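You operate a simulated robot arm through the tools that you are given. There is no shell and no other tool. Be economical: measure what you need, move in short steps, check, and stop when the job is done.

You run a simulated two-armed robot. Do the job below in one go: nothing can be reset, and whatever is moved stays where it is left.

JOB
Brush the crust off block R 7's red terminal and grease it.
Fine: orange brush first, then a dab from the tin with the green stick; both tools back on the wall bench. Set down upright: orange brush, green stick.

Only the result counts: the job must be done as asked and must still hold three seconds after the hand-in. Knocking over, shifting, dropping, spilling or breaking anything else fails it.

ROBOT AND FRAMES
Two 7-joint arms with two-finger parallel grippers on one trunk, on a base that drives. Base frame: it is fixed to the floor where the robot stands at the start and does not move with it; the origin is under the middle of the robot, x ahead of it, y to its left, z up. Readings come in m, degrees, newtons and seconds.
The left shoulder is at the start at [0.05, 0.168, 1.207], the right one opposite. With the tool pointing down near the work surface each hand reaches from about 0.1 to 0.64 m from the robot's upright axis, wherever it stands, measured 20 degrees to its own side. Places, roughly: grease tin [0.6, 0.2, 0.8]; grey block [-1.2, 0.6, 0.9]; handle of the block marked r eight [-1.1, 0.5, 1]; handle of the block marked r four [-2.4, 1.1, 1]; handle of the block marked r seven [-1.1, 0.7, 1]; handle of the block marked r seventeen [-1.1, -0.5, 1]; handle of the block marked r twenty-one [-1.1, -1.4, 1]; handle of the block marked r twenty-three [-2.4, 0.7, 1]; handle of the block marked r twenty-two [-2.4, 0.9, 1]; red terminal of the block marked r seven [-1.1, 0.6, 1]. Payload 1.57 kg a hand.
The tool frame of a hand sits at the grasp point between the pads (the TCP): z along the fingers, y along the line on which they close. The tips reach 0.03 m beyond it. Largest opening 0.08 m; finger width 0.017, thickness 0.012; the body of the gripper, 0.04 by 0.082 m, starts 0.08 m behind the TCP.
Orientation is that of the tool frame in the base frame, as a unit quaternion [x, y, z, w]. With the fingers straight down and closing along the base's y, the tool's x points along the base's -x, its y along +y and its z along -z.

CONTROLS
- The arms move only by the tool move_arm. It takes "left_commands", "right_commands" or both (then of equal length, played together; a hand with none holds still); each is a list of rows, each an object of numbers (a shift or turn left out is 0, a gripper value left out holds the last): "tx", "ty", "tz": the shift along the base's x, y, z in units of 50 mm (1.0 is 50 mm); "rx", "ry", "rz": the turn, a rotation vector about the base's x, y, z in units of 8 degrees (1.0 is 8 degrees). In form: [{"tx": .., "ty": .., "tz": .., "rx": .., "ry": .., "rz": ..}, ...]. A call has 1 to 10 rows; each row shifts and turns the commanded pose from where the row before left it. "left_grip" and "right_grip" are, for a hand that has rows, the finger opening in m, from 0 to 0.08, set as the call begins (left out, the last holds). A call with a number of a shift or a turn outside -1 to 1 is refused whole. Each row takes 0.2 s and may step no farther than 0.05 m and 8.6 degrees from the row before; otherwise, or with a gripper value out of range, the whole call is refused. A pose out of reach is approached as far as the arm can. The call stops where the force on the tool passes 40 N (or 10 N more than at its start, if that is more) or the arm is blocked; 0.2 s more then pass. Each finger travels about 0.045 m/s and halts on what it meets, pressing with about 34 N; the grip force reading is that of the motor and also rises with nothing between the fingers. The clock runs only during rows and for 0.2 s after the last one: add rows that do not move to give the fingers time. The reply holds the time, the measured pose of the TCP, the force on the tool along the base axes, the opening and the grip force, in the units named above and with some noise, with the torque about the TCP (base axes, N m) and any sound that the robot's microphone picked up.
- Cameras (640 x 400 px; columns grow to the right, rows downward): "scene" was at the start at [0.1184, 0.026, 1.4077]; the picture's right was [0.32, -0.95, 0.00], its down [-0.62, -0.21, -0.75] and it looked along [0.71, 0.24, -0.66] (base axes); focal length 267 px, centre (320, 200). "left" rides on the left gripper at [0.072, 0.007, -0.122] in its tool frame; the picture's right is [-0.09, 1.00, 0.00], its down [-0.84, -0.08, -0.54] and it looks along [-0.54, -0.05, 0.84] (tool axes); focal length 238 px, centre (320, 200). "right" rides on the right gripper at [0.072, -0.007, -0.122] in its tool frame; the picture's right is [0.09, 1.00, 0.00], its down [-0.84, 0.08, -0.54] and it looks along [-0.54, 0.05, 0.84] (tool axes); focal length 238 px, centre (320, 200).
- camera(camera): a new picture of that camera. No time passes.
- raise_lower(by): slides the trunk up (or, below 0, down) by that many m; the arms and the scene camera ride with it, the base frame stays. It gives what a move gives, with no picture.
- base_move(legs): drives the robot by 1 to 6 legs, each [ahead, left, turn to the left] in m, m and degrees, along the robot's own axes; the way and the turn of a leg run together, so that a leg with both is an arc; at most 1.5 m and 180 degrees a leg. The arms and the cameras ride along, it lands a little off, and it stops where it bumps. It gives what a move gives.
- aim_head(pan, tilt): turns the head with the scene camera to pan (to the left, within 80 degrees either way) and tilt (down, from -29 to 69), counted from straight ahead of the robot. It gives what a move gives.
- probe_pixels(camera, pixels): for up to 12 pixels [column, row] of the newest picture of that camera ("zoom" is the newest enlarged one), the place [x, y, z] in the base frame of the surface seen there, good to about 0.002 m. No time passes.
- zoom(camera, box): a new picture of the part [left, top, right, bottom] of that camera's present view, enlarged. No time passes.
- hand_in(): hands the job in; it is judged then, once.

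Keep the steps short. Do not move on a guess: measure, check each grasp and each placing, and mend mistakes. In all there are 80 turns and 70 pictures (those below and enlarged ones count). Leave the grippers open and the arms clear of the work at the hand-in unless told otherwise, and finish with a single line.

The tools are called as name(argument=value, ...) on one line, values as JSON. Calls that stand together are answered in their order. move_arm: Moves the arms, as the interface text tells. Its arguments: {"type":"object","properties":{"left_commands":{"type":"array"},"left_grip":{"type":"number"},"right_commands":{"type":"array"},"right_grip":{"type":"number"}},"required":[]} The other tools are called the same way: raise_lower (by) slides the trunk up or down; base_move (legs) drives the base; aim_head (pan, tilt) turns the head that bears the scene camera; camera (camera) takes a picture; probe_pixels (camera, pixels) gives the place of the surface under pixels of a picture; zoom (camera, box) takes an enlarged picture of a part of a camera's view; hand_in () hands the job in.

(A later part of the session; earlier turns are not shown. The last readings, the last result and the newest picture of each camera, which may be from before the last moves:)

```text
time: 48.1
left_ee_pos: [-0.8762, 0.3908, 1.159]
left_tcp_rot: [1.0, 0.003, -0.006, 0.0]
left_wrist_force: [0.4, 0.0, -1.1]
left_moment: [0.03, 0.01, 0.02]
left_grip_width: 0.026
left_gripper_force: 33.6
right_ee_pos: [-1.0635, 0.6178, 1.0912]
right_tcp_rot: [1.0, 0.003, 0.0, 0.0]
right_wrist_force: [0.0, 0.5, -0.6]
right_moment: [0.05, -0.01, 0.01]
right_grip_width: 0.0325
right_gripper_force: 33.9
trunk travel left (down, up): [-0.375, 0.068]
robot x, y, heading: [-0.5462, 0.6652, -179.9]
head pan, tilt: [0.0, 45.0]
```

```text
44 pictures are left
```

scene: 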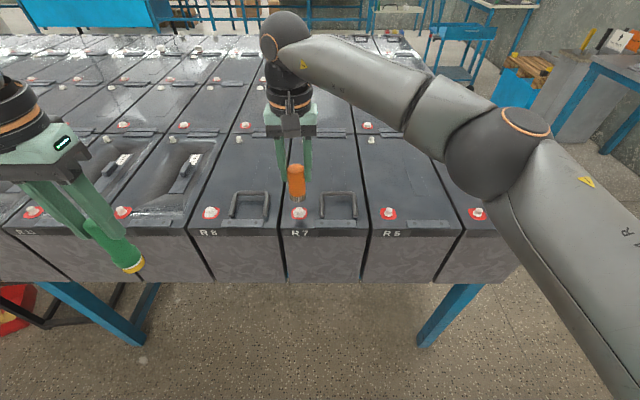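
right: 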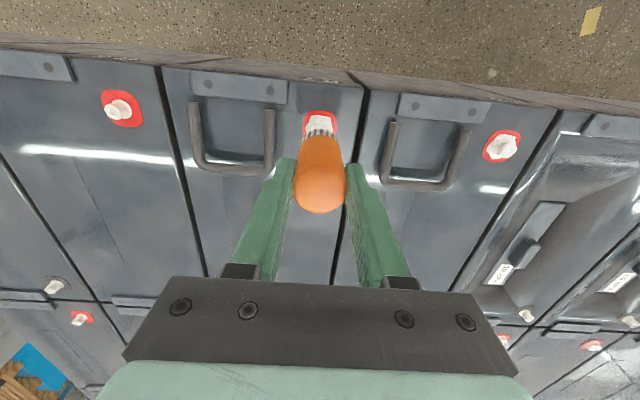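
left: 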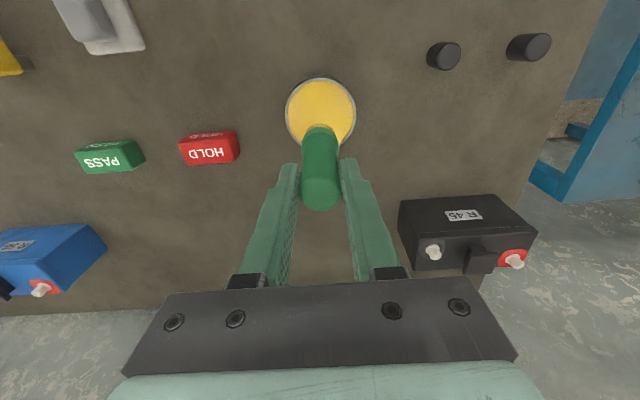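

The brush hangs over the terminal. I lower 40 mm, then check the alignment up close.

move_arm(right_commands=[{"tz": -0.5}, {"tz": -0.3}, {}])

zoom(camera="scene", box=[262, 170, 358, 230])

probe_pixels(camera="zoom", pixels=[[250, 220], [250, 240], [230, 240], [270, 240], [250, 270], [250, 285]])

```text
time: 48.9
left_ee_pos: [-0.8738, 0.3911, 1.1599]
left_tcp_rot: [1.0, 0.003, -0.006, 0.0]
left_wrist_force: [-0.3, 0.4, -0.7]
left_moment: [0.04, -0.02, 0.0]
left_grip_width: 0.026
left_gripper_force: 34.0
right_ee_pos: [-1.0626, 0.6192, 1.0563]
right_tcp_rot: [1.0, 0.002, -0.003, 0.002]
right_wrist_force: [-2.9, 0.7, 28.6]
right_moment: [0.22, 0.04, 0.03]
right_grip_width: 0.0325
right_gripper_force: 34.2
trunk travel left (down, up): [-0.375, 0.068]
robot x, y, heading: [-0.5453, 0.6665, -179.7]
head pan, tilt: [0.0, 45.0]
```

```text
6.67 times, centred on (310, 200) of scene
```

zoom: 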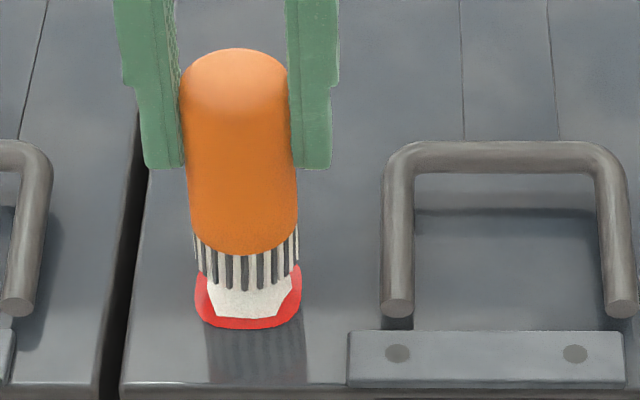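

```text
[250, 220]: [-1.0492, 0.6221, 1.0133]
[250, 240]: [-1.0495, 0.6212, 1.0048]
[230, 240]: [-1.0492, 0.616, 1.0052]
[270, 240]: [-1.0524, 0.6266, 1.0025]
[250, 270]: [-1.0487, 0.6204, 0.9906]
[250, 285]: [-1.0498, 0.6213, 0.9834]
```

Contact was made at TCP 1.056 with 28 N. I ease up 2.5 mm and scrub with short strokes along x and y.

move_arm(right_commands=[{"tz": 0.05}, {"tx": 0.24}, {"tx": -0.24}, {"tx": -0.24}, {"tx": 0.24}, {"ty": 0.24}, {"ty": -0.24}, {"ty": -0.24}, {"ty": 0.24}, {}])

zoom(camera="scene", box=[262, 170, 358, 230])

```text
time: 51.1
left_ee_pos: [-0.8754, 0.3909, 1.1595]
left_tcp_rot: [1.0, 0.004, -0.006, 0.0]
left_wrist_force: [-0.5, -0.2, -0.3]
left_moment: [0.02, 0.01, 0.01]
left_grip_width: 0.026
left_gripper_force: 34.3
right_ee_pos: [-1.0622, 0.6177, 1.054]
right_tcp_rot: [1.0, 0.004, 0.001, -0.001]
right_wrist_force: [-0.6, 0.5, -0.7]
right_moment: [-0.01, 0.01, 0.0]
right_grip_width: 0.0326
right_gripper_force: 33.8
trunk travel left (down, up): [-0.375, 0.068]
robot x, y, heading: [-0.5464, 0.6652, -179.8]
head pan, tilt: [0.0, 45.0]
```

```text
6.67 times, centred on (310, 200) of scene
```

zoom: 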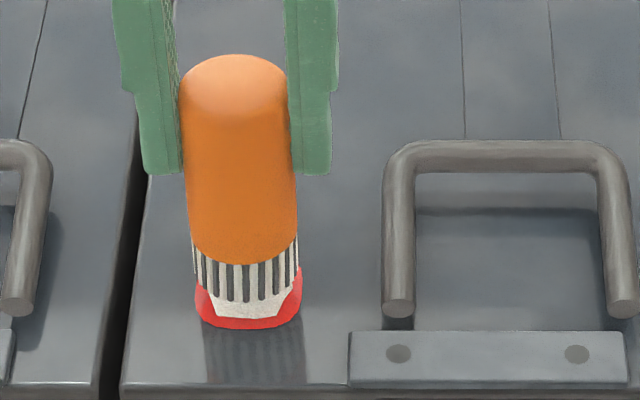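

Contact was lost partway and crust still shows. I press 4 mm further and scrub again, easing down slightly as I go.

move_arm(right_commands=[{"tz": -0.08}, {"tx": 0.3}, {"tx": -0.3, "tz": -0.02}, {"tx": -0.3}, {"tx": 0.3, "tz": -0.02}, {"ty": 0.3}, {"ty": -0.3, "tz": -0.02}, {"ty": -0.3}, {"ty": 0.3}])

zoom(camera="scene", box=[262, 170, 358, 230])

```text
time: 53.1
left_ee_pos: [-0.8755, 0.3904, 1.1593]
left_tcp_rot: [1.0, 0.004, -0.006, -0.001]
left_wrist_force: [1.1, 0.7, -0.6]
left_moment: [0.0, 0.01, -0.02]
left_grip_width: 0.0262
left_gripper_force: 34.3
right_ee_pos: [-1.0624, 0.6181, 1.0472]
right_tcp_rot: [1.0, 0.003, 0.0, 0.001]
right_wrist_force: [-0.3, -0.6, -0.8]
right_moment: [-0.04, 0.09, 0.0]
right_grip_width: 0.0319
right_gripper_force: 34.1
trunk travel left (down, up): [-0.375, 0.068]
robot x, y, heading: [-0.5455, 0.6708, -179.7]
head pan, tilt: [0.0, 45.0]
```

```text
6.67 times, centred on (310, 200) of scene
```

zoom: 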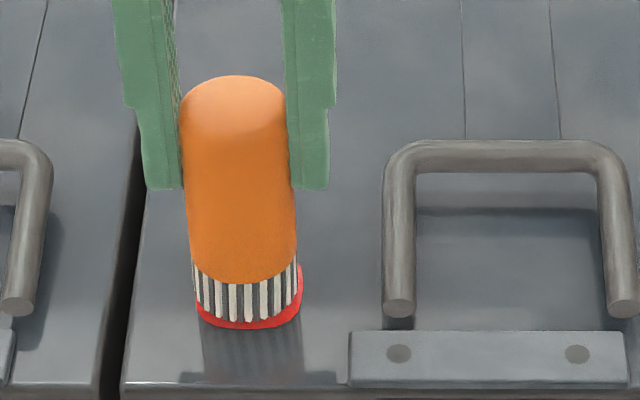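

The crust in front seems gone. I lift the brush 60 mm and look at the terminal.

move_arm(right_commands=[{"tz": 0.6}, {"tz": 0.8}, {}])

zoom(camera="scene", box=[262, 150, 374, 220])

```text
time: 53.9
left_ee_pos: [-0.8753, 0.3913, 1.1583]
left_tcp_rot: [1.0, 0.003, -0.006, 0.0]
left_wrist_force: [0.3, 0.8, -0.1]
left_moment: [-0.02, -0.03, -0.01]
left_grip_width: 0.0263
left_gripper_force: 34.3
right_ee_pos: [-1.0628, 0.6195, 1.1178]
right_tcp_rot: [1.0, 0.003, 0.0, 0.001]
right_wrist_force: [-0.2, 0.1, -0.5]
right_moment: [0.0, -0.02, -0.04]
right_grip_width: 0.0317
right_gripper_force: 34.1
trunk travel left (down, up): [-0.375, 0.068]
robot x, y, heading: [-0.5472, 0.6684, -179.4]
head pan, tilt: [0.0, 45.0]
```

```text
5.71 times, centred on (318, 185) of scene
```

zoom: 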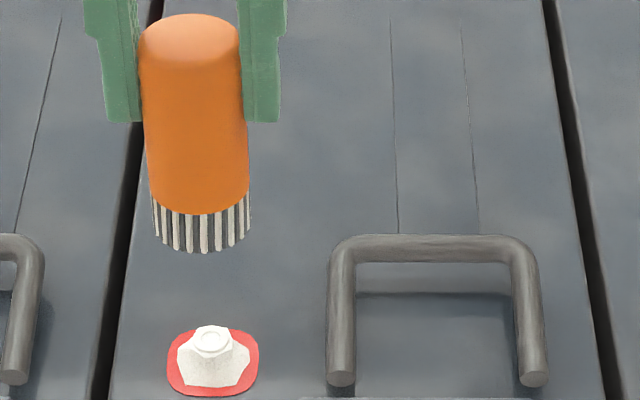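

The crust is still there. I measure the brush's position in the grip.

probe_pixels(camera="zoom", pixels=[[190, 248], [205, 248], [190, 210], [190, 100], [190, 30], [125, 118], [213, 335], [213, 345], [213, 375], [185, 350], [245, 350]])

camera(camera="right")

```text
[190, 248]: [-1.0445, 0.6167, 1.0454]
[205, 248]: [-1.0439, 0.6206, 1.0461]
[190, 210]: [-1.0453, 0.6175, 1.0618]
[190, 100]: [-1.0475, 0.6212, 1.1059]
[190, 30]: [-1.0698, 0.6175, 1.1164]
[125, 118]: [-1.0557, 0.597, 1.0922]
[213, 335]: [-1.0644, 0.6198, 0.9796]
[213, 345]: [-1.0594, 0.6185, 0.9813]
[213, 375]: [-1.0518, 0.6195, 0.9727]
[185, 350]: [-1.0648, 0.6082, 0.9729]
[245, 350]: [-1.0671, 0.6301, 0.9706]
```

```text
39 pictures are left
```

right: 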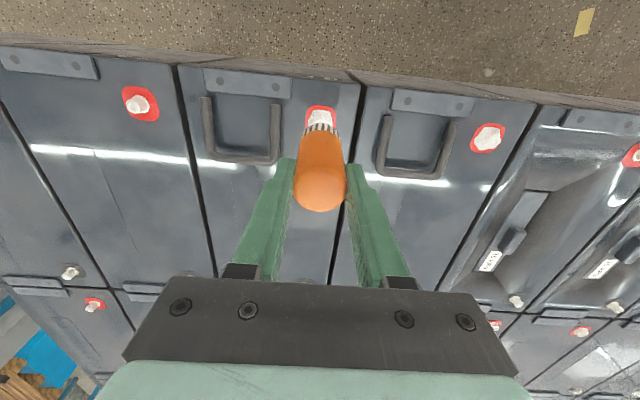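

The brush hangs lower in the grip than it was taken (TCP at its top, bristle end 0.073 below), still gripped over about 26 mm. I go down again gently to find the contact force.

move_arm(right_commands=[{"tz": -0.8}, {"tz": -0.4}, {}])

move_arm(right_commands=[{"tz": -0.06}, {}])

move_arm(right_commands=[{"tz": -0.06}, {}])

```text
time: 54.7
left_ee_pos: [-0.8746, 0.3926, 1.1586]
left_tcp_rot: [1.0, 0.003, -0.006, 0.0]
left_wrist_force: [0.3, -0.4, 0.4]
left_moment: [-0.07, 0.03, 0.01]
left_grip_width: 0.0264
left_gripper_force: 33.8
right_ee_pos: [-1.0639, 0.6201, 1.0571]
right_tcp_rot: [1.0, 0.003, -0.001, 0.0]
right_wrist_force: [0.2, -0.1, -0.7]
right_moment: [-0.01, -0.01, 0.01]
right_grip_width: 0.0318
right_gripper_force: 33.8
trunk travel left (down, up): [-0.375, 0.068]
robot x, y, heading: [-0.5471, 0.6661, -179.7]
head pan, tilt: [0.0, 45.0]
```

```text
time: 55.3
left_ee_pos: [-0.8767, 0.3915, 1.1587]
left_tcp_rot: [1.0, 0.004, -0.006, 0.0]
left_wrist_force: [0.5, 0.4, -1.0]
left_moment: [-0.03, -0.02, 0.03]
left_grip_width: 0.026
left_gripper_force: 33.8
right_ee_pos: [-1.0625, 0.6197, 1.054]
right_tcp_rot: [1.0, 0.002, -0.001, 0.0]
right_wrist_force: [-0.3, 0.5, -0.5]
right_moment: [-0.03, 0.04, 0.0]
right_grip_width: 0.032
right_gripper_force: 33.9
trunk travel left (down, up): [-0.375, 0.068]
robot x, y, heading: [-0.5482, 0.6691, -179.3]
head pan, tilt: [0.0, 45.0]
```

```text
time: 55.9
left_ee_pos: [-0.8759, 0.3913, 1.1596]
left_tcp_rot: [1.0, 0.003, -0.008, 0.0]
left_wrist_force: [0.2, 0.7, -0.7]
left_moment: [0.0, 0.0, 0.04]
left_grip_width: 0.0262
left_gripper_force: 34.5
right_ee_pos: [-1.0624, 0.6197, 1.0514]
right_tcp_rot: [1.0, 0.003, 0.0, 0.0]
right_wrist_force: [-0.1, 0.7, -0.5]
right_moment: [0.02, -0.02, 0.02]
right_grip_width: 0.0318
right_gripper_force: 33.9
trunk travel left (down, up): [-0.375, 0.068]
robot x, y, heading: [-0.5464, 0.6677, -179.6]
head pan, tilt: [0.0, 45.0]
```

No force yet; three more 3 mm steps.

move_arm(right_commands=[{"tz": -0.06}, {}])

move_arm(right_commands=[{"tz": -0.06}, {}])

zoom(camera="scene", box=[262, 170, 358, 230])

```text
time: 56.5
left_ee_pos: [-0.8755, 0.3911, 1.1599]
left_tcp_rot: [1.0, 0.003, -0.006, 0.0]
left_wrist_force: [0.0, -0.1, -0.7]
left_moment: [-0.01, -0.03, 0.02]
left_grip_width: 0.026
left_gripper_force: 34.4
right_ee_pos: [-1.0623, 0.6196, 1.0472]
right_tcp_rot: [1.0, 0.002, 0.0, 0.0]
right_wrist_force: [-1.0, -0.7, -0.6]
right_moment: [-0.04, 0.05, -0.01]
right_grip_width: 0.0318
right_gripper_force: 34.4
trunk travel left (down, up): [-0.375, 0.068]
robot x, y, heading: [-0.5479, 0.6642, -179.9]
head pan, tilt: [0.0, 45.0]
```

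```text
time: 57.1
left_ee_pos: [-0.8752, 0.3913, 1.1583]
left_tcp_rot: [1.0, 0.004, -0.006, -0.001]
left_wrist_force: [-0.9, 0.2, 0.2]
left_moment: [-0.01, -0.01, 0.03]
left_grip_width: 0.0262
left_gripper_force: 33.8
right_ee_pos: [-1.0638, 0.6198, 1.0448]
right_tcp_rot: [1.0, 0.004, 0.0, 0.0]
right_wrist_force: [-0.5, -0.2, -0.3]
right_moment: [-0.02, 0.0, -0.01]
right_grip_width: 0.0319
right_gripper_force: 33.5
trunk travel left (down, up): [-0.375, 0.068]
robot x, y, heading: [-0.5466, 0.6652, -179.7]
head pan, tilt: [0.0, 45.0]
```

```text
6.67 times, centred on (310, 200) of scene
```

zoom: 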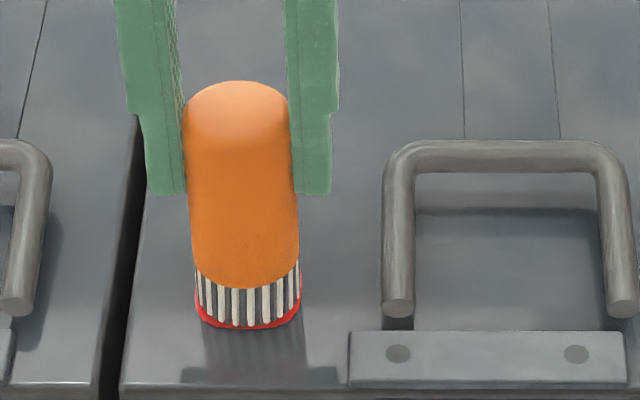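

There is no force even with the bristles down on the pad, though it pushed back earlier, so something has changed. I scrub once more at this depth, then lift and move aside for a close look.

move_arm(right_commands=[{"tx": 0.3}, {"tx": -0.3}, {"tx": -0.3}, {"tx": 0.3}, {"ty": 0.3}, {"ty": -0.3}, {"ty": -0.3}, {"ty": 0.3}, {}])

move_arm(right_commands=[{"tz": 0.8}, {"tz": 0.6}, {"ty": 0.8}, {}])

zoom(camera="scene", box=[196, 180, 324, 260])

```text
time: 59.1
left_ee_pos: [-0.8771, 0.3909, 1.1587]
left_tcp_rot: [1.0, 0.003, -0.005, -0.001]
left_wrist_force: [0.0, -0.3, -0.9]
left_moment: [0.01, 0.02, -0.03]
left_grip_width: 0.0263
left_gripper_force: 34.0
right_ee_pos: [-1.0634, 0.618, 1.0445]
right_tcp_rot: [1.0, 0.003, -0.001, 0.001]
right_wrist_force: [-11.1, -4.1, -0.7]
right_moment: [-0.34, 0.84, 0.02]
right_grip_width: 0.0315
right_gripper_force: 34.2
trunk travel left (down, up): [-0.375, 0.068]
robot x, y, heading: [-0.5502, 0.6678, -179.4]
head pan, tilt: [0.0, 45.0]
```

```text
time: 60.1
left_ee_pos: [-0.8746, 0.3898, 1.1597]
left_tcp_rot: [1.0, 0.003, -0.006, 0.0]
left_wrist_force: [0.0, -0.7, 0.2]
left_moment: [0.0, 0.01, 0.0]
left_grip_width: 0.026
left_gripper_force: 34.1
right_ee_pos: [-1.0634, 0.6586, 1.1161]
right_tcp_rot: [1.0, 0.003, 0.001, 0.0]
right_wrist_force: [-0.7, -0.6, -1.0]
right_moment: [0.0, 0.02, -0.01]
right_grip_width: 0.0321
right_gripper_force: 34.3
trunk travel left (down, up): [-0.375, 0.068]
robot x, y, heading: [-0.5474, 0.6628, -179.7]
head pan, tilt: [0.0, 45.0]
```

```text
5.00 times, centred on (260, 220) of scene
```

zoom: 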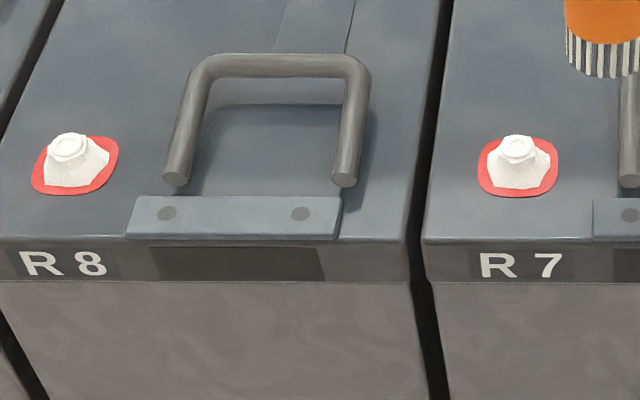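

R 7's crust still matches R 8's. Centred, the bristles now slip around the post, so I try pressing a bristle edge on it. I go 12 mm towards the robot from the post and step down watching the force.

move_arm(right_commands=[{"ty": -0.8, "tx": 0.24}, {"tz": -0.8}, {"tz": -0.3}, {}])

move_arm(right_commands=[{"tz": -0.08}, {}])

move_arm(right_commands=[{"tz": -0.06}, {}])

zoom(camera="scene", box=[262, 170, 358, 230])

```text
time: 61.1
left_ee_pos: [-0.8766, 0.3913, 1.1593]
left_tcp_rot: [1.0, 0.003, -0.007, 0.0]
left_wrist_force: [0.2, 0.8, -1.3]
left_moment: [0.02, -0.02, 0.02]
left_grip_width: 0.0262
left_gripper_force: 34.1
right_ee_pos: [-1.0501, 0.6199, 1.059]
right_tcp_rot: [1.0, 0.002, 0.0, 0.0]
right_wrist_force: [0.8, 0.4, -1.2]
right_moment: [-0.03, 0.02, 0.02]
right_grip_width: 0.0322
right_gripper_force: 33.6
trunk travel left (down, up): [-0.375, 0.068]
robot x, y, heading: [-0.5467, 0.6711, -179.6]
head pan, tilt: [0.0, 45.0]
```

```text
time: 61.7
left_ee_pos: [-0.8742, 0.3924, 1.1592]
left_tcp_rot: [1.0, 0.004, -0.006, 0.0]
left_wrist_force: [0.2, 1.4, -0.9]
left_moment: [0.01, 0.01, -0.03]
left_grip_width: 0.0259
left_gripper_force: 34.0
right_ee_pos: [-1.0516, 0.6204, 1.0583]
right_tcp_rot: [1.0, 0.002, -0.003, 0.001]
right_wrist_force: [-1.8, 1.8, 16.6]
right_moment: [0.18, 0.3, 0.0]
right_grip_width: 0.032
right_gripper_force: 34.0
trunk travel left (down, up): [-0.375, 0.068]
robot x, y, heading: [-0.5472, 0.6647, -179.7]
head pan, tilt: [0.0, 45.0]
```

```text
time: 62.3
left_ee_pos: [-0.874, 0.3912, 1.16]
left_tcp_rot: [1.0, 0.004, -0.008, 0.001]
left_wrist_force: [0.5, -1.0, -0.1]
left_moment: [0.02, -0.05, -0.01]
left_grip_width: 0.0259
left_gripper_force: 34.4
right_ee_pos: [-1.0496, 0.6186, 1.0569]
right_tcp_rot: [1.0, 0.002, -0.003, 0.001]
right_wrist_force: [0.4, 0.7, 28.2]
right_moment: [0.15, 0.32, -0.01]
right_grip_width: 0.0319
right_gripper_force: 33.6
trunk travel left (down, up): [-0.375, 0.068]
robot x, y, heading: [-0.5479, 0.6655, -179.8]
head pan, tilt: [0.0, 45.0]
```

```text
6.67 times, centred on (310, 200) of scene
```

zoom: 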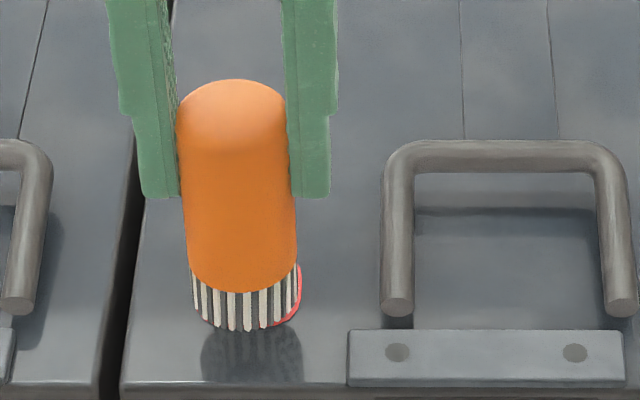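

Here there is firm contact (28 N) with the bristle edge on the post. I ease to about 15 N and stroke sideways so the bristles stay on the post.

move_arm(right_commands=[{"tz": 0.05}, {"ty": 0.16}, {"ty": -0.16}, {"ty": -0.16}, {"ty": 0.16}, {"ty": 0.16}, {"ty": -0.16}, {"ty": -0.16}, {"ty": 0.16}])

zoom(camera="scene", box=[262, 170, 358, 230])

```text
time: 64.3
left_ee_pos: [-0.8751, 0.3905, 1.1594]
left_tcp_rot: [1.0, 0.003, -0.007, -0.001]
left_wrist_force: [0.1, 0.3, -0.4]
left_moment: [0.03, -0.01, 0.02]
left_grip_width: 0.0261
left_gripper_force: 33.9
right_ee_pos: [-1.05, 0.6178, 1.0554]
right_tcp_rot: [1.0, 0.005, 0.0, 0.003]
right_wrist_force: [-0.9, -4.9, 12.2]
right_moment: [-0.25, 0.28, 0.11]
right_grip_width: 0.0321
right_gripper_force: 33.8
trunk travel left (down, up): [-0.375, 0.068]
robot x, y, heading: [-0.5434, 0.6664, -180.0]
head pan, tilt: [0.0, 45.0]
```

```text
6.67 times, centred on (310, 200) of scene
```

zoom: 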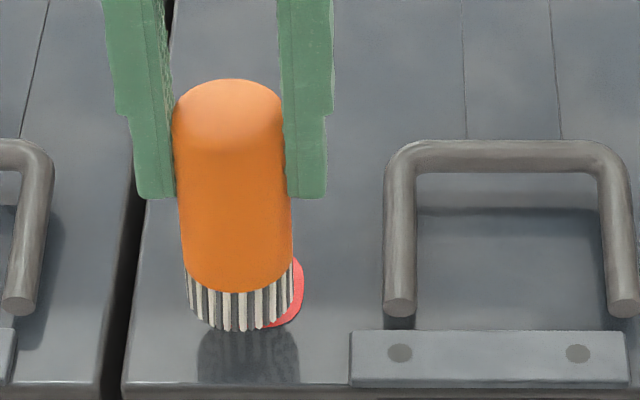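

Contact held at 12 N through the strokes. I lift and look at the terminal.

move_arm(right_commands=[{"tz": 0.8}, {"tz": 0.4}, {}])

zoom(camera="scene", box=[262, 170, 358, 230])

```text
time: 65.1
left_ee_pos: [-0.8766, 0.3914, 1.1588]
left_tcp_rot: [1.0, 0.004, -0.006, -0.001]
left_wrist_force: [-0.4, 0.2, 0.6]
left_moment: [0.01, 0.0, -0.05]
left_grip_width: 0.0261
left_gripper_force: 33.6
right_ee_pos: [-1.0512, 0.6208, 1.1158]
right_tcp_rot: [1.0, 0.003, 0.001, 0.0]
right_wrist_force: [-0.2, -0.7, -0.8]
right_moment: [0.02, 0.03, -0.01]
right_grip_width: 0.032
right_gripper_force: 34.6
trunk travel left (down, up): [-0.375, 0.068]
robot x, y, heading: [-0.5513, 0.6651, -179.6]
head pan, tilt: [0.0, 45.0]
```

```text
6.67 times, centred on (310, 200) of scene
```

zoom: 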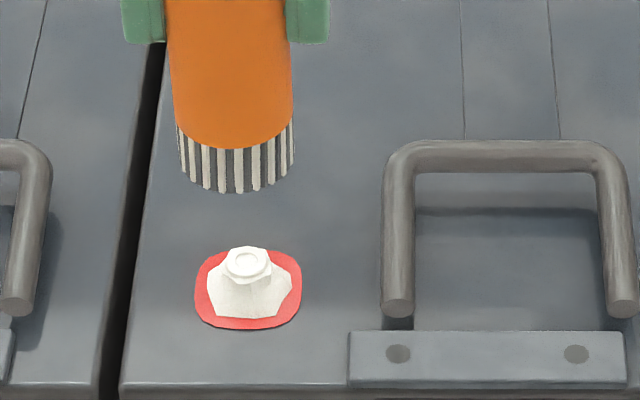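

No visible change yet. I circle the brush around the post at 12.5 mm radius, so the bristles stay on it under steady pressure.

move_arm(right_commands=[{"tz": -0.8}, {"tz": -0.43}, {"tx": -0.073, "ty": 0.177}, {"tx": -0.177, "ty": 0.073}, {"tx": -0.177, "ty": -0.073}, {"tx": -0.073, "ty": -0.177}, {"tx": 0.073, "ty": -0.177}, {"tx": 0.177, "ty": -0.073}, {"tx": 0.177, "ty": 0.073}, {"tx": 0.073, "ty": 0.177}])

move_arm(right_commands=[{"tz": -0.03}, {"tx": -0.073, "ty": 0.177}, {"tx": -0.177, "ty": 0.073}, {"tx": -0.177, "ty": -0.073}, {"tx": -0.073, "ty": -0.177}, {"tx": 0.073, "ty": -0.177}, {"tx": 0.177, "ty": -0.073}, {"tx": 0.177, "ty": 0.073}, {"tx": 0.073, "ty": 0.177}])

zoom(camera="scene", box=[262, 170, 358, 230])

```text
time: 67.3
left_ee_pos: [-0.874, 0.3909, 1.1596]
left_tcp_rot: [1.0, 0.003, -0.006, 0.0]
left_wrist_force: [-0.4, 0.3, -0.6]
left_moment: [-0.04, 0.02, -0.02]
left_grip_width: 0.026
left_gripper_force: 33.7
right_ee_pos: [-1.0494, 0.6165, 1.0547]
right_tcp_rot: [1.0, 0.004, 0.002, 0.002]
right_wrist_force: [0.0, -2.8, 8.2]
right_moment: [-0.16, 0.08, 0.01]
right_grip_width: 0.0317
right_gripper_force: 33.9
trunk travel left (down, up): [-0.375, 0.068]
robot x, y, heading: [-0.547, 0.6686, -179.7]
head pan, tilt: [0.0, 45.0]
```

```text
time: 69.3
left_ee_pos: [-0.8749, 0.391, 1.1591]
left_tcp_rot: [1.0, 0.004, -0.006, -0.001]
left_wrist_force: [0.6, 0.3, -0.9]
left_moment: [-0.02, -0.02, 0.01]
left_grip_width: 0.026
left_gripper_force: 33.9
right_ee_pos: [-1.0489, 0.6164, 1.0548]
right_tcp_rot: [1.0, 0.003, -0.001, 0.002]
right_wrist_force: [-1.8, -6.0, 19.4]
right_moment: [-0.34, 0.43, 0.08]
right_grip_width: 0.0319
right_gripper_force: 34.2
trunk travel left (down, up): [-0.375, 0.068]
robot x, y, heading: [-0.5444, 0.6686, -179.7]
head pan, tilt: [0.0, 45.0]
```

```text
6.67 times, centred on (310, 200) of scene
```

zoom: 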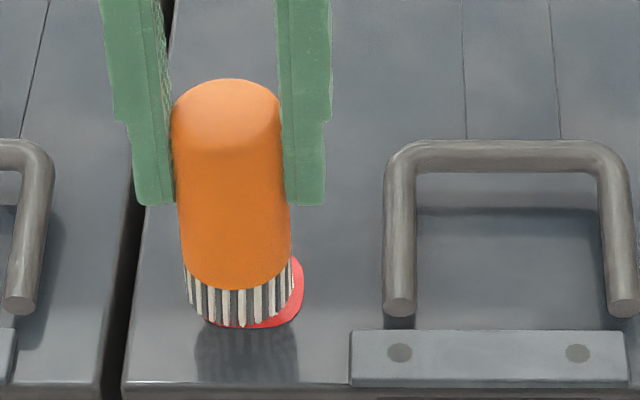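

I lift and look again.

move_arm(right_commands=[{"tz": 0.8}, {"tz": 0.4}, {}])

zoom(camera="scene", box=[262, 170, 358, 230])

probe_pixels(camera="zoom", pixels=[[235, 10], [235, 60], [235, 110], [235, 140], [235, 190], [175, 60], [295, 60], [185, 150], [293, 150], [248, 255], [248, 290]])

```text
time: 70.1
left_ee_pos: [-0.8766, 0.3908, 1.1594]
left_tcp_rot: [1.0, 0.004, -0.006, 0.0]
left_wrist_force: [-0.3, 0.6, -1.0]
left_moment: [0.04, -0.03, 0.0]
left_grip_width: 0.026
left_gripper_force: 33.5
right_ee_pos: [-1.0505, 0.6197, 1.1128]
right_tcp_rot: [1.0, 0.002, 0.001, 0.0]
right_wrist_force: [0.5, 0.2, -0.3]
right_moment: [-0.02, 0.0, 0.01]
right_grip_width: 0.032
right_gripper_force: 34.1
trunk travel left (down, up): [-0.375, 0.068]
robot x, y, heading: [-0.5539, 0.6668, -179.6]
head pan, tilt: [0.0, 45.0]
```

```text
6.67 times, centred on (310, 200) of scene
```

zoom: 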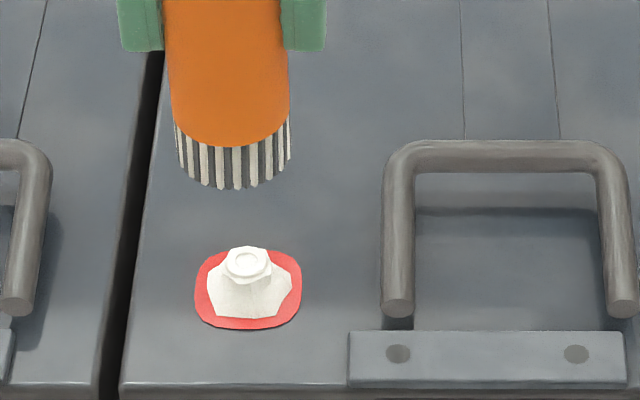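

```text
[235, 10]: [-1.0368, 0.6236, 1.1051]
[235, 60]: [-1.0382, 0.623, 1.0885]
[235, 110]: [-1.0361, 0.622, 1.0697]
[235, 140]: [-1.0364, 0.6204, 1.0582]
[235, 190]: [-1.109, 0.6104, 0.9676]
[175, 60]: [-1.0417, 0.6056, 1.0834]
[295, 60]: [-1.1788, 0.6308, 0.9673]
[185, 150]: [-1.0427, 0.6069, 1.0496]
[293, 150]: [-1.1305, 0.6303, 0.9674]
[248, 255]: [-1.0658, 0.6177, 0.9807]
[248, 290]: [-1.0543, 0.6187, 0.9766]
```

Still crusted. The hollow ring fits over the post like a terminal cup brush, so I centre it, lower over the post until it rests, and twist.

move_arm(right_commands=[{"tx": -0.23, "ty": -0.02}, {"tz": -0.8}, {"tz": -0.5}, {}])

move_arm(right_commands=[{"tz": -0.07}, {}])

move_arm(right_commands=[{"tz": -0.06}, {}])

```text
time: 71.1
left_ee_pos: [-0.8772, 0.3922, 1.1595]
left_tcp_rot: [1.0, 0.004, -0.007, 0.0]
left_wrist_force: [0.5, 0.4, -1.1]
left_moment: [-0.02, 0.0, -0.01]
left_grip_width: 0.026
left_gripper_force: 33.9
right_ee_pos: [-1.0634, 0.619, 1.0468]
right_tcp_rot: [1.0, 0.002, 0.0, 0.0]
right_wrist_force: [-0.9, 0.2, -0.7]
right_moment: [-0.02, 0.03, 0.01]
right_grip_width: 0.0319
right_gripper_force: 33.5
trunk travel left (down, up): [-0.375, 0.068]
robot x, y, heading: [-0.5492, 0.6654, -179.6]
head pan, tilt: [0.0, 45.0]
```

```text
time: 71.7
left_ee_pos: [-0.8752, 0.392, 1.158]
left_tcp_rot: [1.0, 0.004, -0.007, 0.001]
left_wrist_force: [0.6, 0.4, -0.9]
left_moment: [0.01, 0.0, -0.04]
left_grip_width: 0.0262
left_gripper_force: 33.8
right_ee_pos: [-1.0623, 0.6185, 1.0435]
right_tcp_rot: [1.0, 0.002, -0.001, 0.0]
right_wrist_force: [0.4, -0.4, 0.3]
right_moment: [0.04, 0.04, 0.04]
right_grip_width: 0.0318
right_gripper_force: 33.8
trunk travel left (down, up): [-0.375, 0.068]
robot x, y, heading: [-0.5466, 0.664, -179.5]
head pan, tilt: [0.0, 45.0]
```

```text
time: 72.3
left_ee_pos: [-0.8763, 0.3904, 1.159]
left_tcp_rot: [1.0, 0.004, -0.006, 0.001]
left_wrist_force: [-0.5, -0.5, -1.2]
left_moment: [0.03, -0.04, 0.01]
left_grip_width: 0.0261
left_gripper_force: 34.4
right_ee_pos: [-1.0631, 0.62, 1.0414]
right_tcp_rot: [1.0, 0.003, 0.0, -0.001]
right_wrist_force: [-0.3, -0.1, -0.1]
right_moment: [-0.01, 0.0, 0.01]
right_grip_width: 0.032
right_gripper_force: 33.8
trunk travel left (down, up): [-0.375, 0.068]
robot x, y, heading: [-0.5491, 0.6663, -179.8]
head pan, tilt: [0.0, 45.0]
```

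No contact yet at 1.041. Two more small steps, stopping at contact.

move_arm(right_commands=[{"tz": -0.06}, {}])

move_arm(right_commands=[{"tz": -0.06}, {}])

move_arm(right_commands=[{"rz": 0.8}, {"rz": 0.8}, {"rz": 0.8}, {"rz": -0.8}, {"rz": -0.8}, {"rz": -0.8}, {"rz": -0.8}, {"rz": -0.8}, {"rz": 0.8}, {"rz": 0.8}])

zoom(camera="scene", box=[262, 170, 358, 230])

```text
time: 72.9
left_ee_pos: [-0.8747, 0.3919, 1.1593]
left_tcp_rot: [1.0, 0.004, -0.007, 0.0]
left_wrist_force: [-0.1, 0.8, -0.5]
left_moment: [-0.02, 0.01, -0.01]
left_grip_width: 0.0258
left_gripper_force: 34.1
right_ee_pos: [-1.0625, 0.6185, 1.0406]
right_tcp_rot: [1.0, 0.001, -0.002, 0.001]
right_wrist_force: [-1.4, 1.8, 14.1]
right_moment: [0.13, 0.32, -0.04]
right_grip_width: 0.0322
right_gripper_force: 34.4
trunk travel left (down, up): [-0.375, 0.068]
robot x, y, heading: [-0.5463, 0.6706, -179.7]
head pan, tilt: [0.0, 45.0]
```

```text
time: 73.5
left_ee_pos: [-0.8729, 0.3927, 1.1608]
left_tcp_rot: [1.0, 0.004, -0.008, 0.0]
left_wrist_force: [0.1, 0.2, -1.2]
left_moment: [0.02, 0.02, -0.02]
left_grip_width: 0.0262
left_gripper_force: 33.5
right_ee_pos: [-1.0626, 0.6183, 1.0396]
right_tcp_rot: [1.0, 0.003, -0.003, 0.001]
right_wrist_force: [-2.4, 1.1, 33.2]
right_moment: [0.35, 0.29, 0.01]
right_grip_width: 0.0318
right_gripper_force: 33.9
trunk travel left (down, up): [-0.375, 0.068]
robot x, y, heading: [-0.5462, 0.6662, -179.5]
head pan, tilt: [0.0, 45.0]
```

```text
time: 75.7
left_ee_pos: [-0.8732, 0.393, 1.1612]
left_tcp_rot: [1.0, 0.003, -0.007, 0.0]
left_wrist_force: [-0.5, -0.2, -0.7]
left_moment: [-0.02, 0.02, 0.02]
left_grip_width: 0.0263
left_gripper_force: 34.3
right_ee_pos: [-1.0607, 0.619, 1.0403]
right_tcp_rot: [1.0, 0.003, -0.003, 0.001]
right_wrist_force: [-1.6, 4.0, 32.8]
right_moment: [0.18, 0.13, -0.25]
right_grip_width: 0.0317
right_gripper_force: 34.0
trunk travel left (down, up): [-0.375, 0.068]
robot x, y, heading: [-0.5483, 0.664, -179.8]
head pan, tilt: [0.0, 45.0]
```

```text
6.67 times, centred on (310, 200) of scene
```

zoom: 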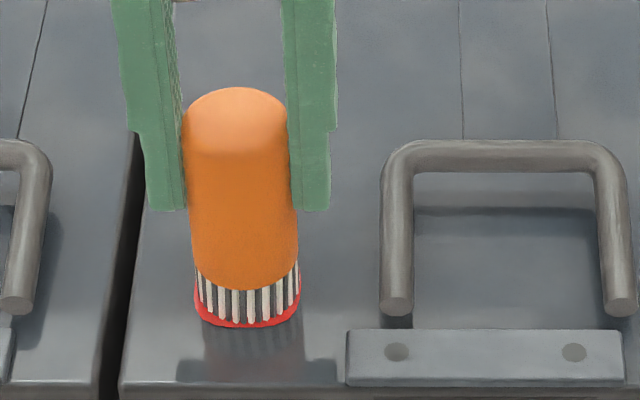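

Firm contact at 33 N and a first twist done. I ease 2 mm and twist wider, then lift and look.

move_arm(right_commands=[{"tz": 0.04, "rz": 1}, {"rz": 1}, {"rz": 1}, {"rz": 1}, {"rz": -1}, {"rz": -1}, {"rz": -1}, {"rz": -1}, {"rz": -1}, {"rz": -1}])

move_arm(right_commands=[{"rz": -1}, {"rz": -1}, {"rz": 1}, {"rz": 1}, {"rz": 1}, {"rz": 1}, {"tz": 0.6}, {"tz": 0.6}, {}])

zoom(camera="scene", box=[262, 170, 358, 230])

```text
time: 77.9
left_ee_pos: [-0.8748, 0.3919, 1.1597]
left_tcp_rot: [1.0, 0.004, -0.007, -0.001]
left_wrist_force: [-0.3, 0.6, -1.5]
left_moment: [-0.01, 0.04, -0.01]
left_grip_width: 0.026
left_gripper_force: 34.5
right_ee_pos: [-1.0616, 0.6196, 1.039]
right_tcp_rot: [0.99, -0.138, -0.001, 0.0]
right_wrist_force: [-3.2, -2.9, 24.0]
right_moment: [0.03, 0.35, 0.14]
right_grip_width: 0.0321
right_gripper_force: 34.0
trunk travel left (down, up): [-0.375, 0.068]
robot x, y, heading: [-0.5454, 0.6661, -179.7]
head pan, tilt: [0.0, 45.0]
```

```text
time: 79.9
left_ee_pos: [-0.8756, 0.3915, 1.1599]
left_tcp_rot: [1.0, 0.003, -0.007, 0.0]
left_wrist_force: [-0.5, 0.3, -1.3]
left_moment: [0.0, 0.03, 0.02]
left_grip_width: 0.0261
left_gripper_force: 33.8
right_ee_pos: [-1.063, 0.617, 1.0971]
right_tcp_rot: [1.0, 0.003, 0.001, 0.0]
right_wrist_force: [-0.5, 0.5, -0.5]
right_moment: [-0.05, 0.02, 0.03]
right_grip_width: 0.0319
right_gripper_force: 33.8
trunk travel left (down, up): [-0.375, 0.068]
robot x, y, heading: [-0.547, 0.6669, -179.7]
head pan, tilt: [0.0, 45.0]
```

```text
6.67 times, centred on (310, 200) of scene
```

zoom: 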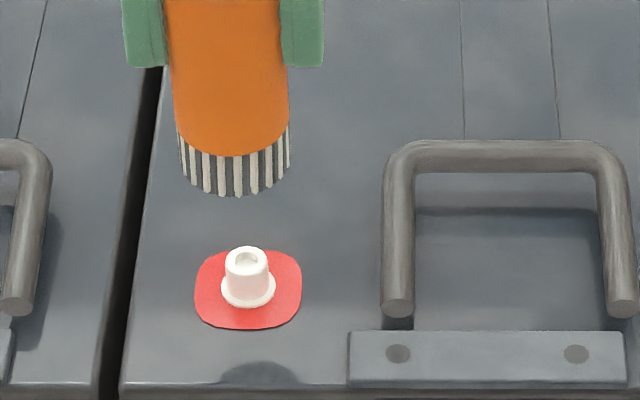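

The crust is gone: clean post on the red pad. I pull the brush back and bring the stick towards the terminal at a safe height.

move_arm(right_commands=[{"tz": 0.9}, {"tx": 0.8, "ty": 0.5}, {"tx": 0.8, "ty": 0.5}, {"tx": 0.8, "ty": 0.5}, {"tx": 0.8, "ty": 0.5}, {"ty": 0.5}])

move_arm(left_commands=[{"tx": -0.6, "ty": 0.75}, {"tx": -0.6, "ty": 0.75}, {"tx": -0.6, "ty": 0.75}, {"tx": -0.6, "ty": 0.75}, {"tx": -0.6, "ty": 0.75}, {"tx": -0.7, "ty": 0.8}, {}])

zoom(camera="scene", box=[230, 120, 390, 220])

```text
time: 81.3
left_ee_pos: [-0.8756, 0.3903, 1.1586]
left_tcp_rot: [1.0, 0.003, -0.006, 0.0]
left_wrist_force: [1.1, -0.5, -0.7]
left_moment: [0.0, 0.0, 0.01]
left_grip_width: 0.0262
left_gripper_force: 33.8
right_ee_pos: [-0.9025, 0.7437, 1.1417]
right_tcp_rot: [1.0, 0.001, 0.001, 0.0]
right_wrist_force: [-0.1, 0.7, -0.6]
right_moment: [-0.03, 0.0, -0.03]
right_grip_width: 0.0319
right_gripper_force: 34.1
trunk travel left (down, up): [-0.375, 0.068]
robot x, y, heading: [-0.5473, 0.67, -179.7]
head pan, tilt: [0.0, 45.0]
```

```text
refused: row 6 steps farther than a row can; nothing moved
```

```text
4.00 times, centred on (310, 170) of scene
```

zoom: 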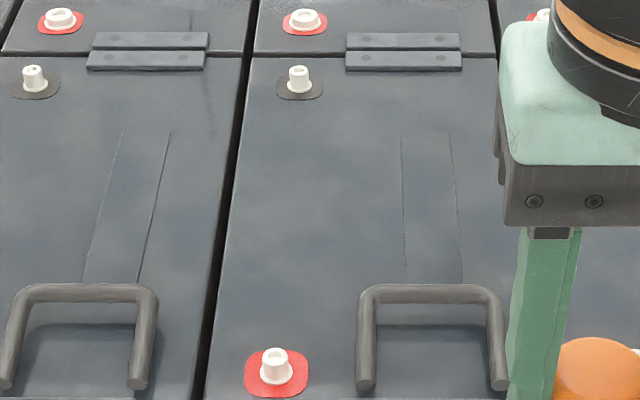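

One row was too long. I send the right hand further out and the left hand in with shorter rows.

move_arm(right_commands=[{"ty": 0.8}, {"ty": 0.8}, {"tx": 0.6}, {}, {}, {}, {}, {}], left_commands=[{}, {}, {"tx": -0.62, "ty": 0.75}, {"tx": -0.62, "ty": 0.75}, {"tx": -0.62, "ty": 0.75}, {"tx": -0.62, "ty": 0.75}, {"tx": -0.62, "ty": 0.75}, {"tx": -0.62, "ty": 0.75}])

zoom(camera="scene", box=[230, 130, 390, 230])

```text
time: 83.1
left_ee_pos: [-0.9901, 0.5217, 1.1558]
left_tcp_rot: [1.0, 0.005, -0.006, -0.001]
left_wrist_force: [0.0, -0.8, 0.2]
left_moment: [0.0, -0.02, -0.03]
left_grip_width: 0.0261
left_gripper_force: 33.8
left hand out of reach, approached as far as the arm can: row 6, 7, 8
right_ee_pos: [-0.8722, 0.8241, 1.143]
right_tcp_rot: [1.0, 0.002, 0.0, 0.0]
right_wrist_force: [0.0, -0.4, -1.8]
right_moment: [0.0, -0.02, -0.01]
right_grip_width: 0.0319
right_gripper_force: 34.2
trunk travel left (down, up): [-0.375, 0.068]
robot x, y, heading: [-0.5492, 0.6672, -179.9]
head pan, tilt: [0.0, 45.0]
```

```text
4.00 times, centred on (310, 180) of scene
```

zoom: 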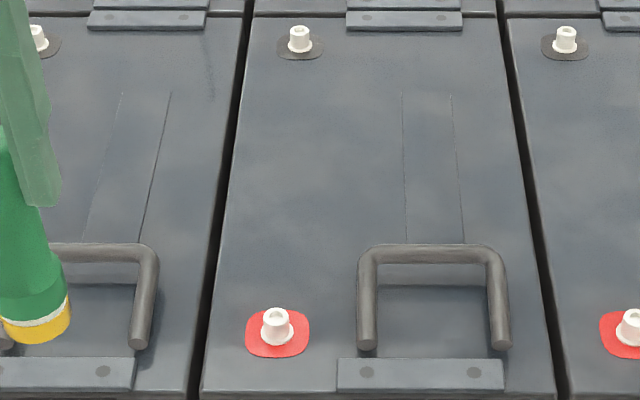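

Out of reach to that side for the left arm. I shift the base 0.05 ahead and 0.14 to its right so the terminal lies in the left arm's range (all tips are above 1.05, clear of posts and handles).

base_move(legs=[[0, -0.14, 0], [0.05, 0, 0]])

camera(camera="scene")

```text
time: 85.0
left_ee_pos: [-1.0423, 0.6605, 1.1548]
left_tcp_rot: [1.0, 0.004, -0.005, -0.001]
left_wrist_force: [-0.3, 0.4, -0.4]
left_moment: [0.0, -0.04, -0.02]
left_grip_width: 0.0259
left_gripper_force: 34.1
right_ee_pos: [-0.9235, 0.9632, 1.1415]
right_tcp_rot: [1.0, 0.002, 0.001, -0.001]
right_wrist_force: [0.2, -1.3, -1.1]
right_moment: [-0.03, -0.03, 0.01]
right_grip_width: 0.032
right_gripper_force: 33.9
trunk travel left (down, up): [-0.375, 0.068]
robot x, y, heading: [-0.5983, 0.8077, -179.8]
head pan, tilt: [0.0, 45.0]
```

```text
27 pictures are left
```

scene: 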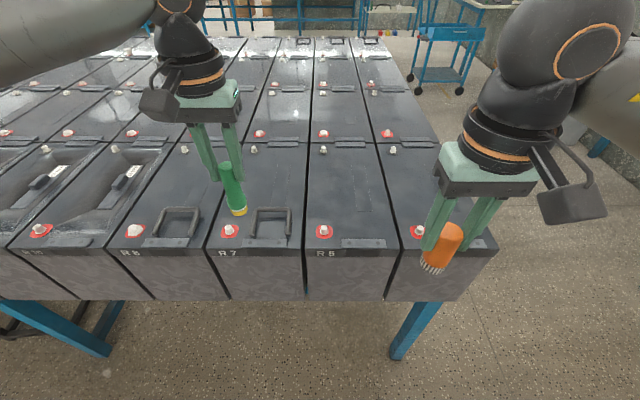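

The terminal is at (231,230) now and the stick is near. I move it over the post and check the tip's position.

move_arm(left_commands=[{"tx": -0.4, "ty": -0.83}, {"tz": -0.8}, {}])

zoom(camera="scene", box=[182, 170, 294, 240])

```text
time: 85.8
left_ee_pos: [-1.0609, 0.6192, 1.1166]
left_tcp_rot: [1.0, 0.004, -0.006, -0.001]
left_wrist_force: [0.3, 0.2, -0.3]
left_moment: [-0.03, 0.0, 0.0]
left_grip_width: 0.0263
left_gripper_force: 33.7
right_ee_pos: [-0.9218, 0.9636, 1.1419]
right_tcp_rot: [1.0, 0.003, 0.0, 0.0]
right_wrist_force: [0.4, -0.3, -0.7]
right_moment: [-0.05, -0.02, -0.02]
right_grip_width: 0.0319
right_gripper_force: 34.4
trunk travel left (down, up): [-0.375, 0.068]
robot x, y, heading: [-0.596, 0.8066, -179.9]
head pan, tilt: [0.0, 45.0]
```

```text
5.71 times, centred on (238, 205) of scene
```

zoom: 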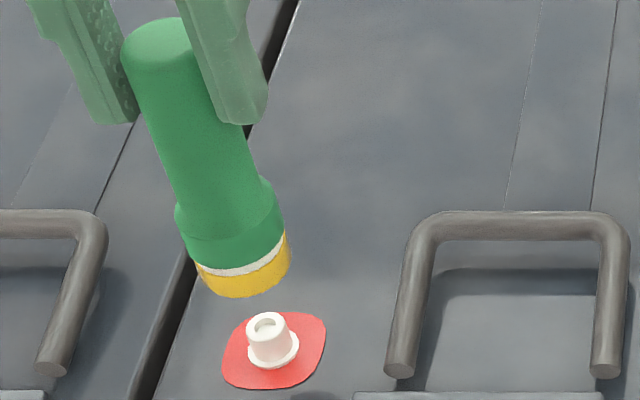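

probe_pixels(camera="zoom", pixels=[[240, 294], [205, 280], [285, 262], [240, 285], [160, 40], [130, 60], [200, 120], [268, 325], [270, 350], [300, 325]])

```text
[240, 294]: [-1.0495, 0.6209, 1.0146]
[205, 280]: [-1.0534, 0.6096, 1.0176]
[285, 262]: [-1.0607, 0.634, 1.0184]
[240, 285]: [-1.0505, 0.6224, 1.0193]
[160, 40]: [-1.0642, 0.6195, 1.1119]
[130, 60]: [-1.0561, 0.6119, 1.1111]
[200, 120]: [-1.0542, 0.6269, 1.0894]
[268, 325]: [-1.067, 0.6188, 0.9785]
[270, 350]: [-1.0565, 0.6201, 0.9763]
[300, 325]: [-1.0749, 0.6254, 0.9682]
```

The tip is over the post with its bottom at about 1.013. I lower 27 mm, then step gently to contact.

move_arm(left_commands=[{"tz": -0.3, "tx": -0.03, "ty": -0.02}, {"tz": -0.24}, {}])

move_arm(left_commands=[{"tz": -0.07}, {}])

move_arm(left_commands=[{"tz": -0.05}, {}])

zoom(camera="scene", box=[182, 180, 294, 250])

```text
time: 86.6
left_ee_pos: [-1.0619, 0.6197, 1.0879]
left_tcp_rot: [1.0, 0.003, -0.006, -0.002]
left_wrist_force: [0.4, 0.4, -1.4]
left_moment: [0.01, -0.02, 0.0]
left_grip_width: 0.026
left_gripper_force: 34.2
right_ee_pos: [-0.9223, 0.9638, 1.1412]
right_tcp_rot: [1.0, 0.003, 0.0, 0.0]
right_wrist_force: [-0.2, -1.1, 0.0]
right_moment: [-0.05, 0.02, 0.0]
right_grip_width: 0.032
right_gripper_force: 34.1
trunk travel left (down, up): [-0.375, 0.068]
robot x, y, heading: [-0.599, 0.8054, -180.0]
head pan, tilt: [0.0, 45.0]
```

```text
time: 87.2
left_ee_pos: [-1.0615, 0.6194, 1.0841]
left_tcp_rot: [1.0, 0.003, -0.007, 0.0]
left_wrist_force: [1.1, -0.9, 1.3]
left_moment: [-0.04, 0.0, 0.01]
left_grip_width: 0.0264
left_gripper_force: 33.5
right_ee_pos: [-0.9224, 0.9642, 1.1421]
right_tcp_rot: [1.0, 0.003, 0.0, 0.0]
right_wrist_force: [0.0, -0.1, 0.0]
right_moment: [-0.01, -0.03, -0.02]
right_grip_width: 0.0318
right_gripper_force: 34.3
trunk travel left (down, up): [-0.375, 0.068]
robot x, y, heading: [-0.6012, 0.803, -179.6]
head pan, tilt: [0.0, 45.0]
```

```text
time: 87.8
left_ee_pos: [-1.0623, 0.6192, 1.084]
left_tcp_rot: [1.0, 0.003, -0.009, -0.001]
left_wrist_force: [1.1, -1.2, 13.2]
left_moment: [-0.14, -0.13, 0.0]
left_grip_width: 0.0262
left_gripper_force: 34.3
right_ee_pos: [-0.9207, 0.9636, 1.143]
right_tcp_rot: [1.0, 0.004, -0.001, 0.0]
right_wrist_force: [0.6, 0.5, -1.3]
right_moment: [0.0, 0.05, 0.01]
right_grip_width: 0.032
right_gripper_force: 34.2
trunk travel left (down, up): [-0.375, 0.068]
robot x, y, heading: [-0.5973, 0.8083, -179.9]
head pan, tilt: [0.0, 45.0]
```

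```text
5.71 times, centred on (238, 215) of scene
```

zoom: 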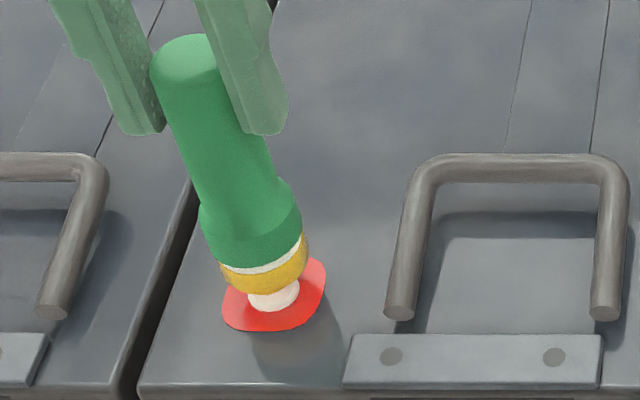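

Contact on the post at 13 N. I rub ±4 mm, hold, lift and look.

move_arm(left_commands=[{"ty": 0.08}, {"ty": -0.08}, {"ty": -0.08}, {"ty": 0.08}, {}, {}])

move_arm(left_commands=[{"tz": 0.6}, {"tz": 0.6}, {}])

zoom(camera="scene", box=[182, 180, 294, 250])

```text
time: 89.2
left_ee_pos: [-1.0616, 0.6188, 1.0836]
left_tcp_rot: [1.0, 0.004, -0.008, 0.0]
left_wrist_force: [-1.4, -0.2, 21.6]
left_moment: [-0.03, 0.14, 0.01]
left_grip_width: 0.0264
left_gripper_force: 34.1
right_ee_pos: [-0.9204, 0.9643, 1.1428]
right_tcp_rot: [1.0, 0.002, -0.001, 0.0]
right_wrist_force: [-0.3, -0.1, -1.1]
right_moment: [0.01, 0.02, 0.03]
right_grip_width: 0.0319
right_gripper_force: 33.8
trunk travel left (down, up): [-0.375, 0.068]
robot x, y, heading: [-0.5967, 0.8071, -179.9]
head pan, tilt: [0.0, 45.0]
```

```text
time: 90.0
left_ee_pos: [-1.0614, 0.617, 1.1427]
left_tcp_rot: [1.0, 0.004, -0.006, 0.0]
left_wrist_force: [-0.6, 0.1, -1.0]
left_moment: [0.02, -0.04, 0.0]
left_grip_width: 0.0261
left_gripper_force: 34.2
right_ee_pos: [-0.9224, 0.9633, 1.143]
right_tcp_rot: [1.0, 0.002, 0.0, 0.0]
right_wrist_force: [-0.6, 0.0, -0.6]
right_moment: [-0.02, 0.01, 0.0]
right_grip_width: 0.0319
right_gripper_force: 34.4
trunk travel left (down, up): [-0.375, 0.068]
robot x, y, heading: [-0.5965, 0.8067, -179.6]
head pan, tilt: [0.0, 45.0]
```

```text
5.71 times, centred on (238, 215) of scene
```

zoom: 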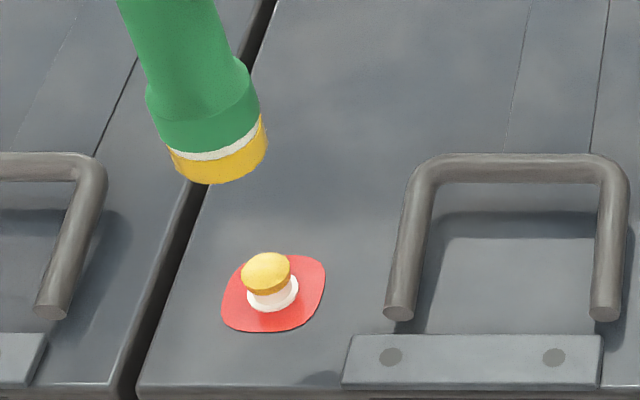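

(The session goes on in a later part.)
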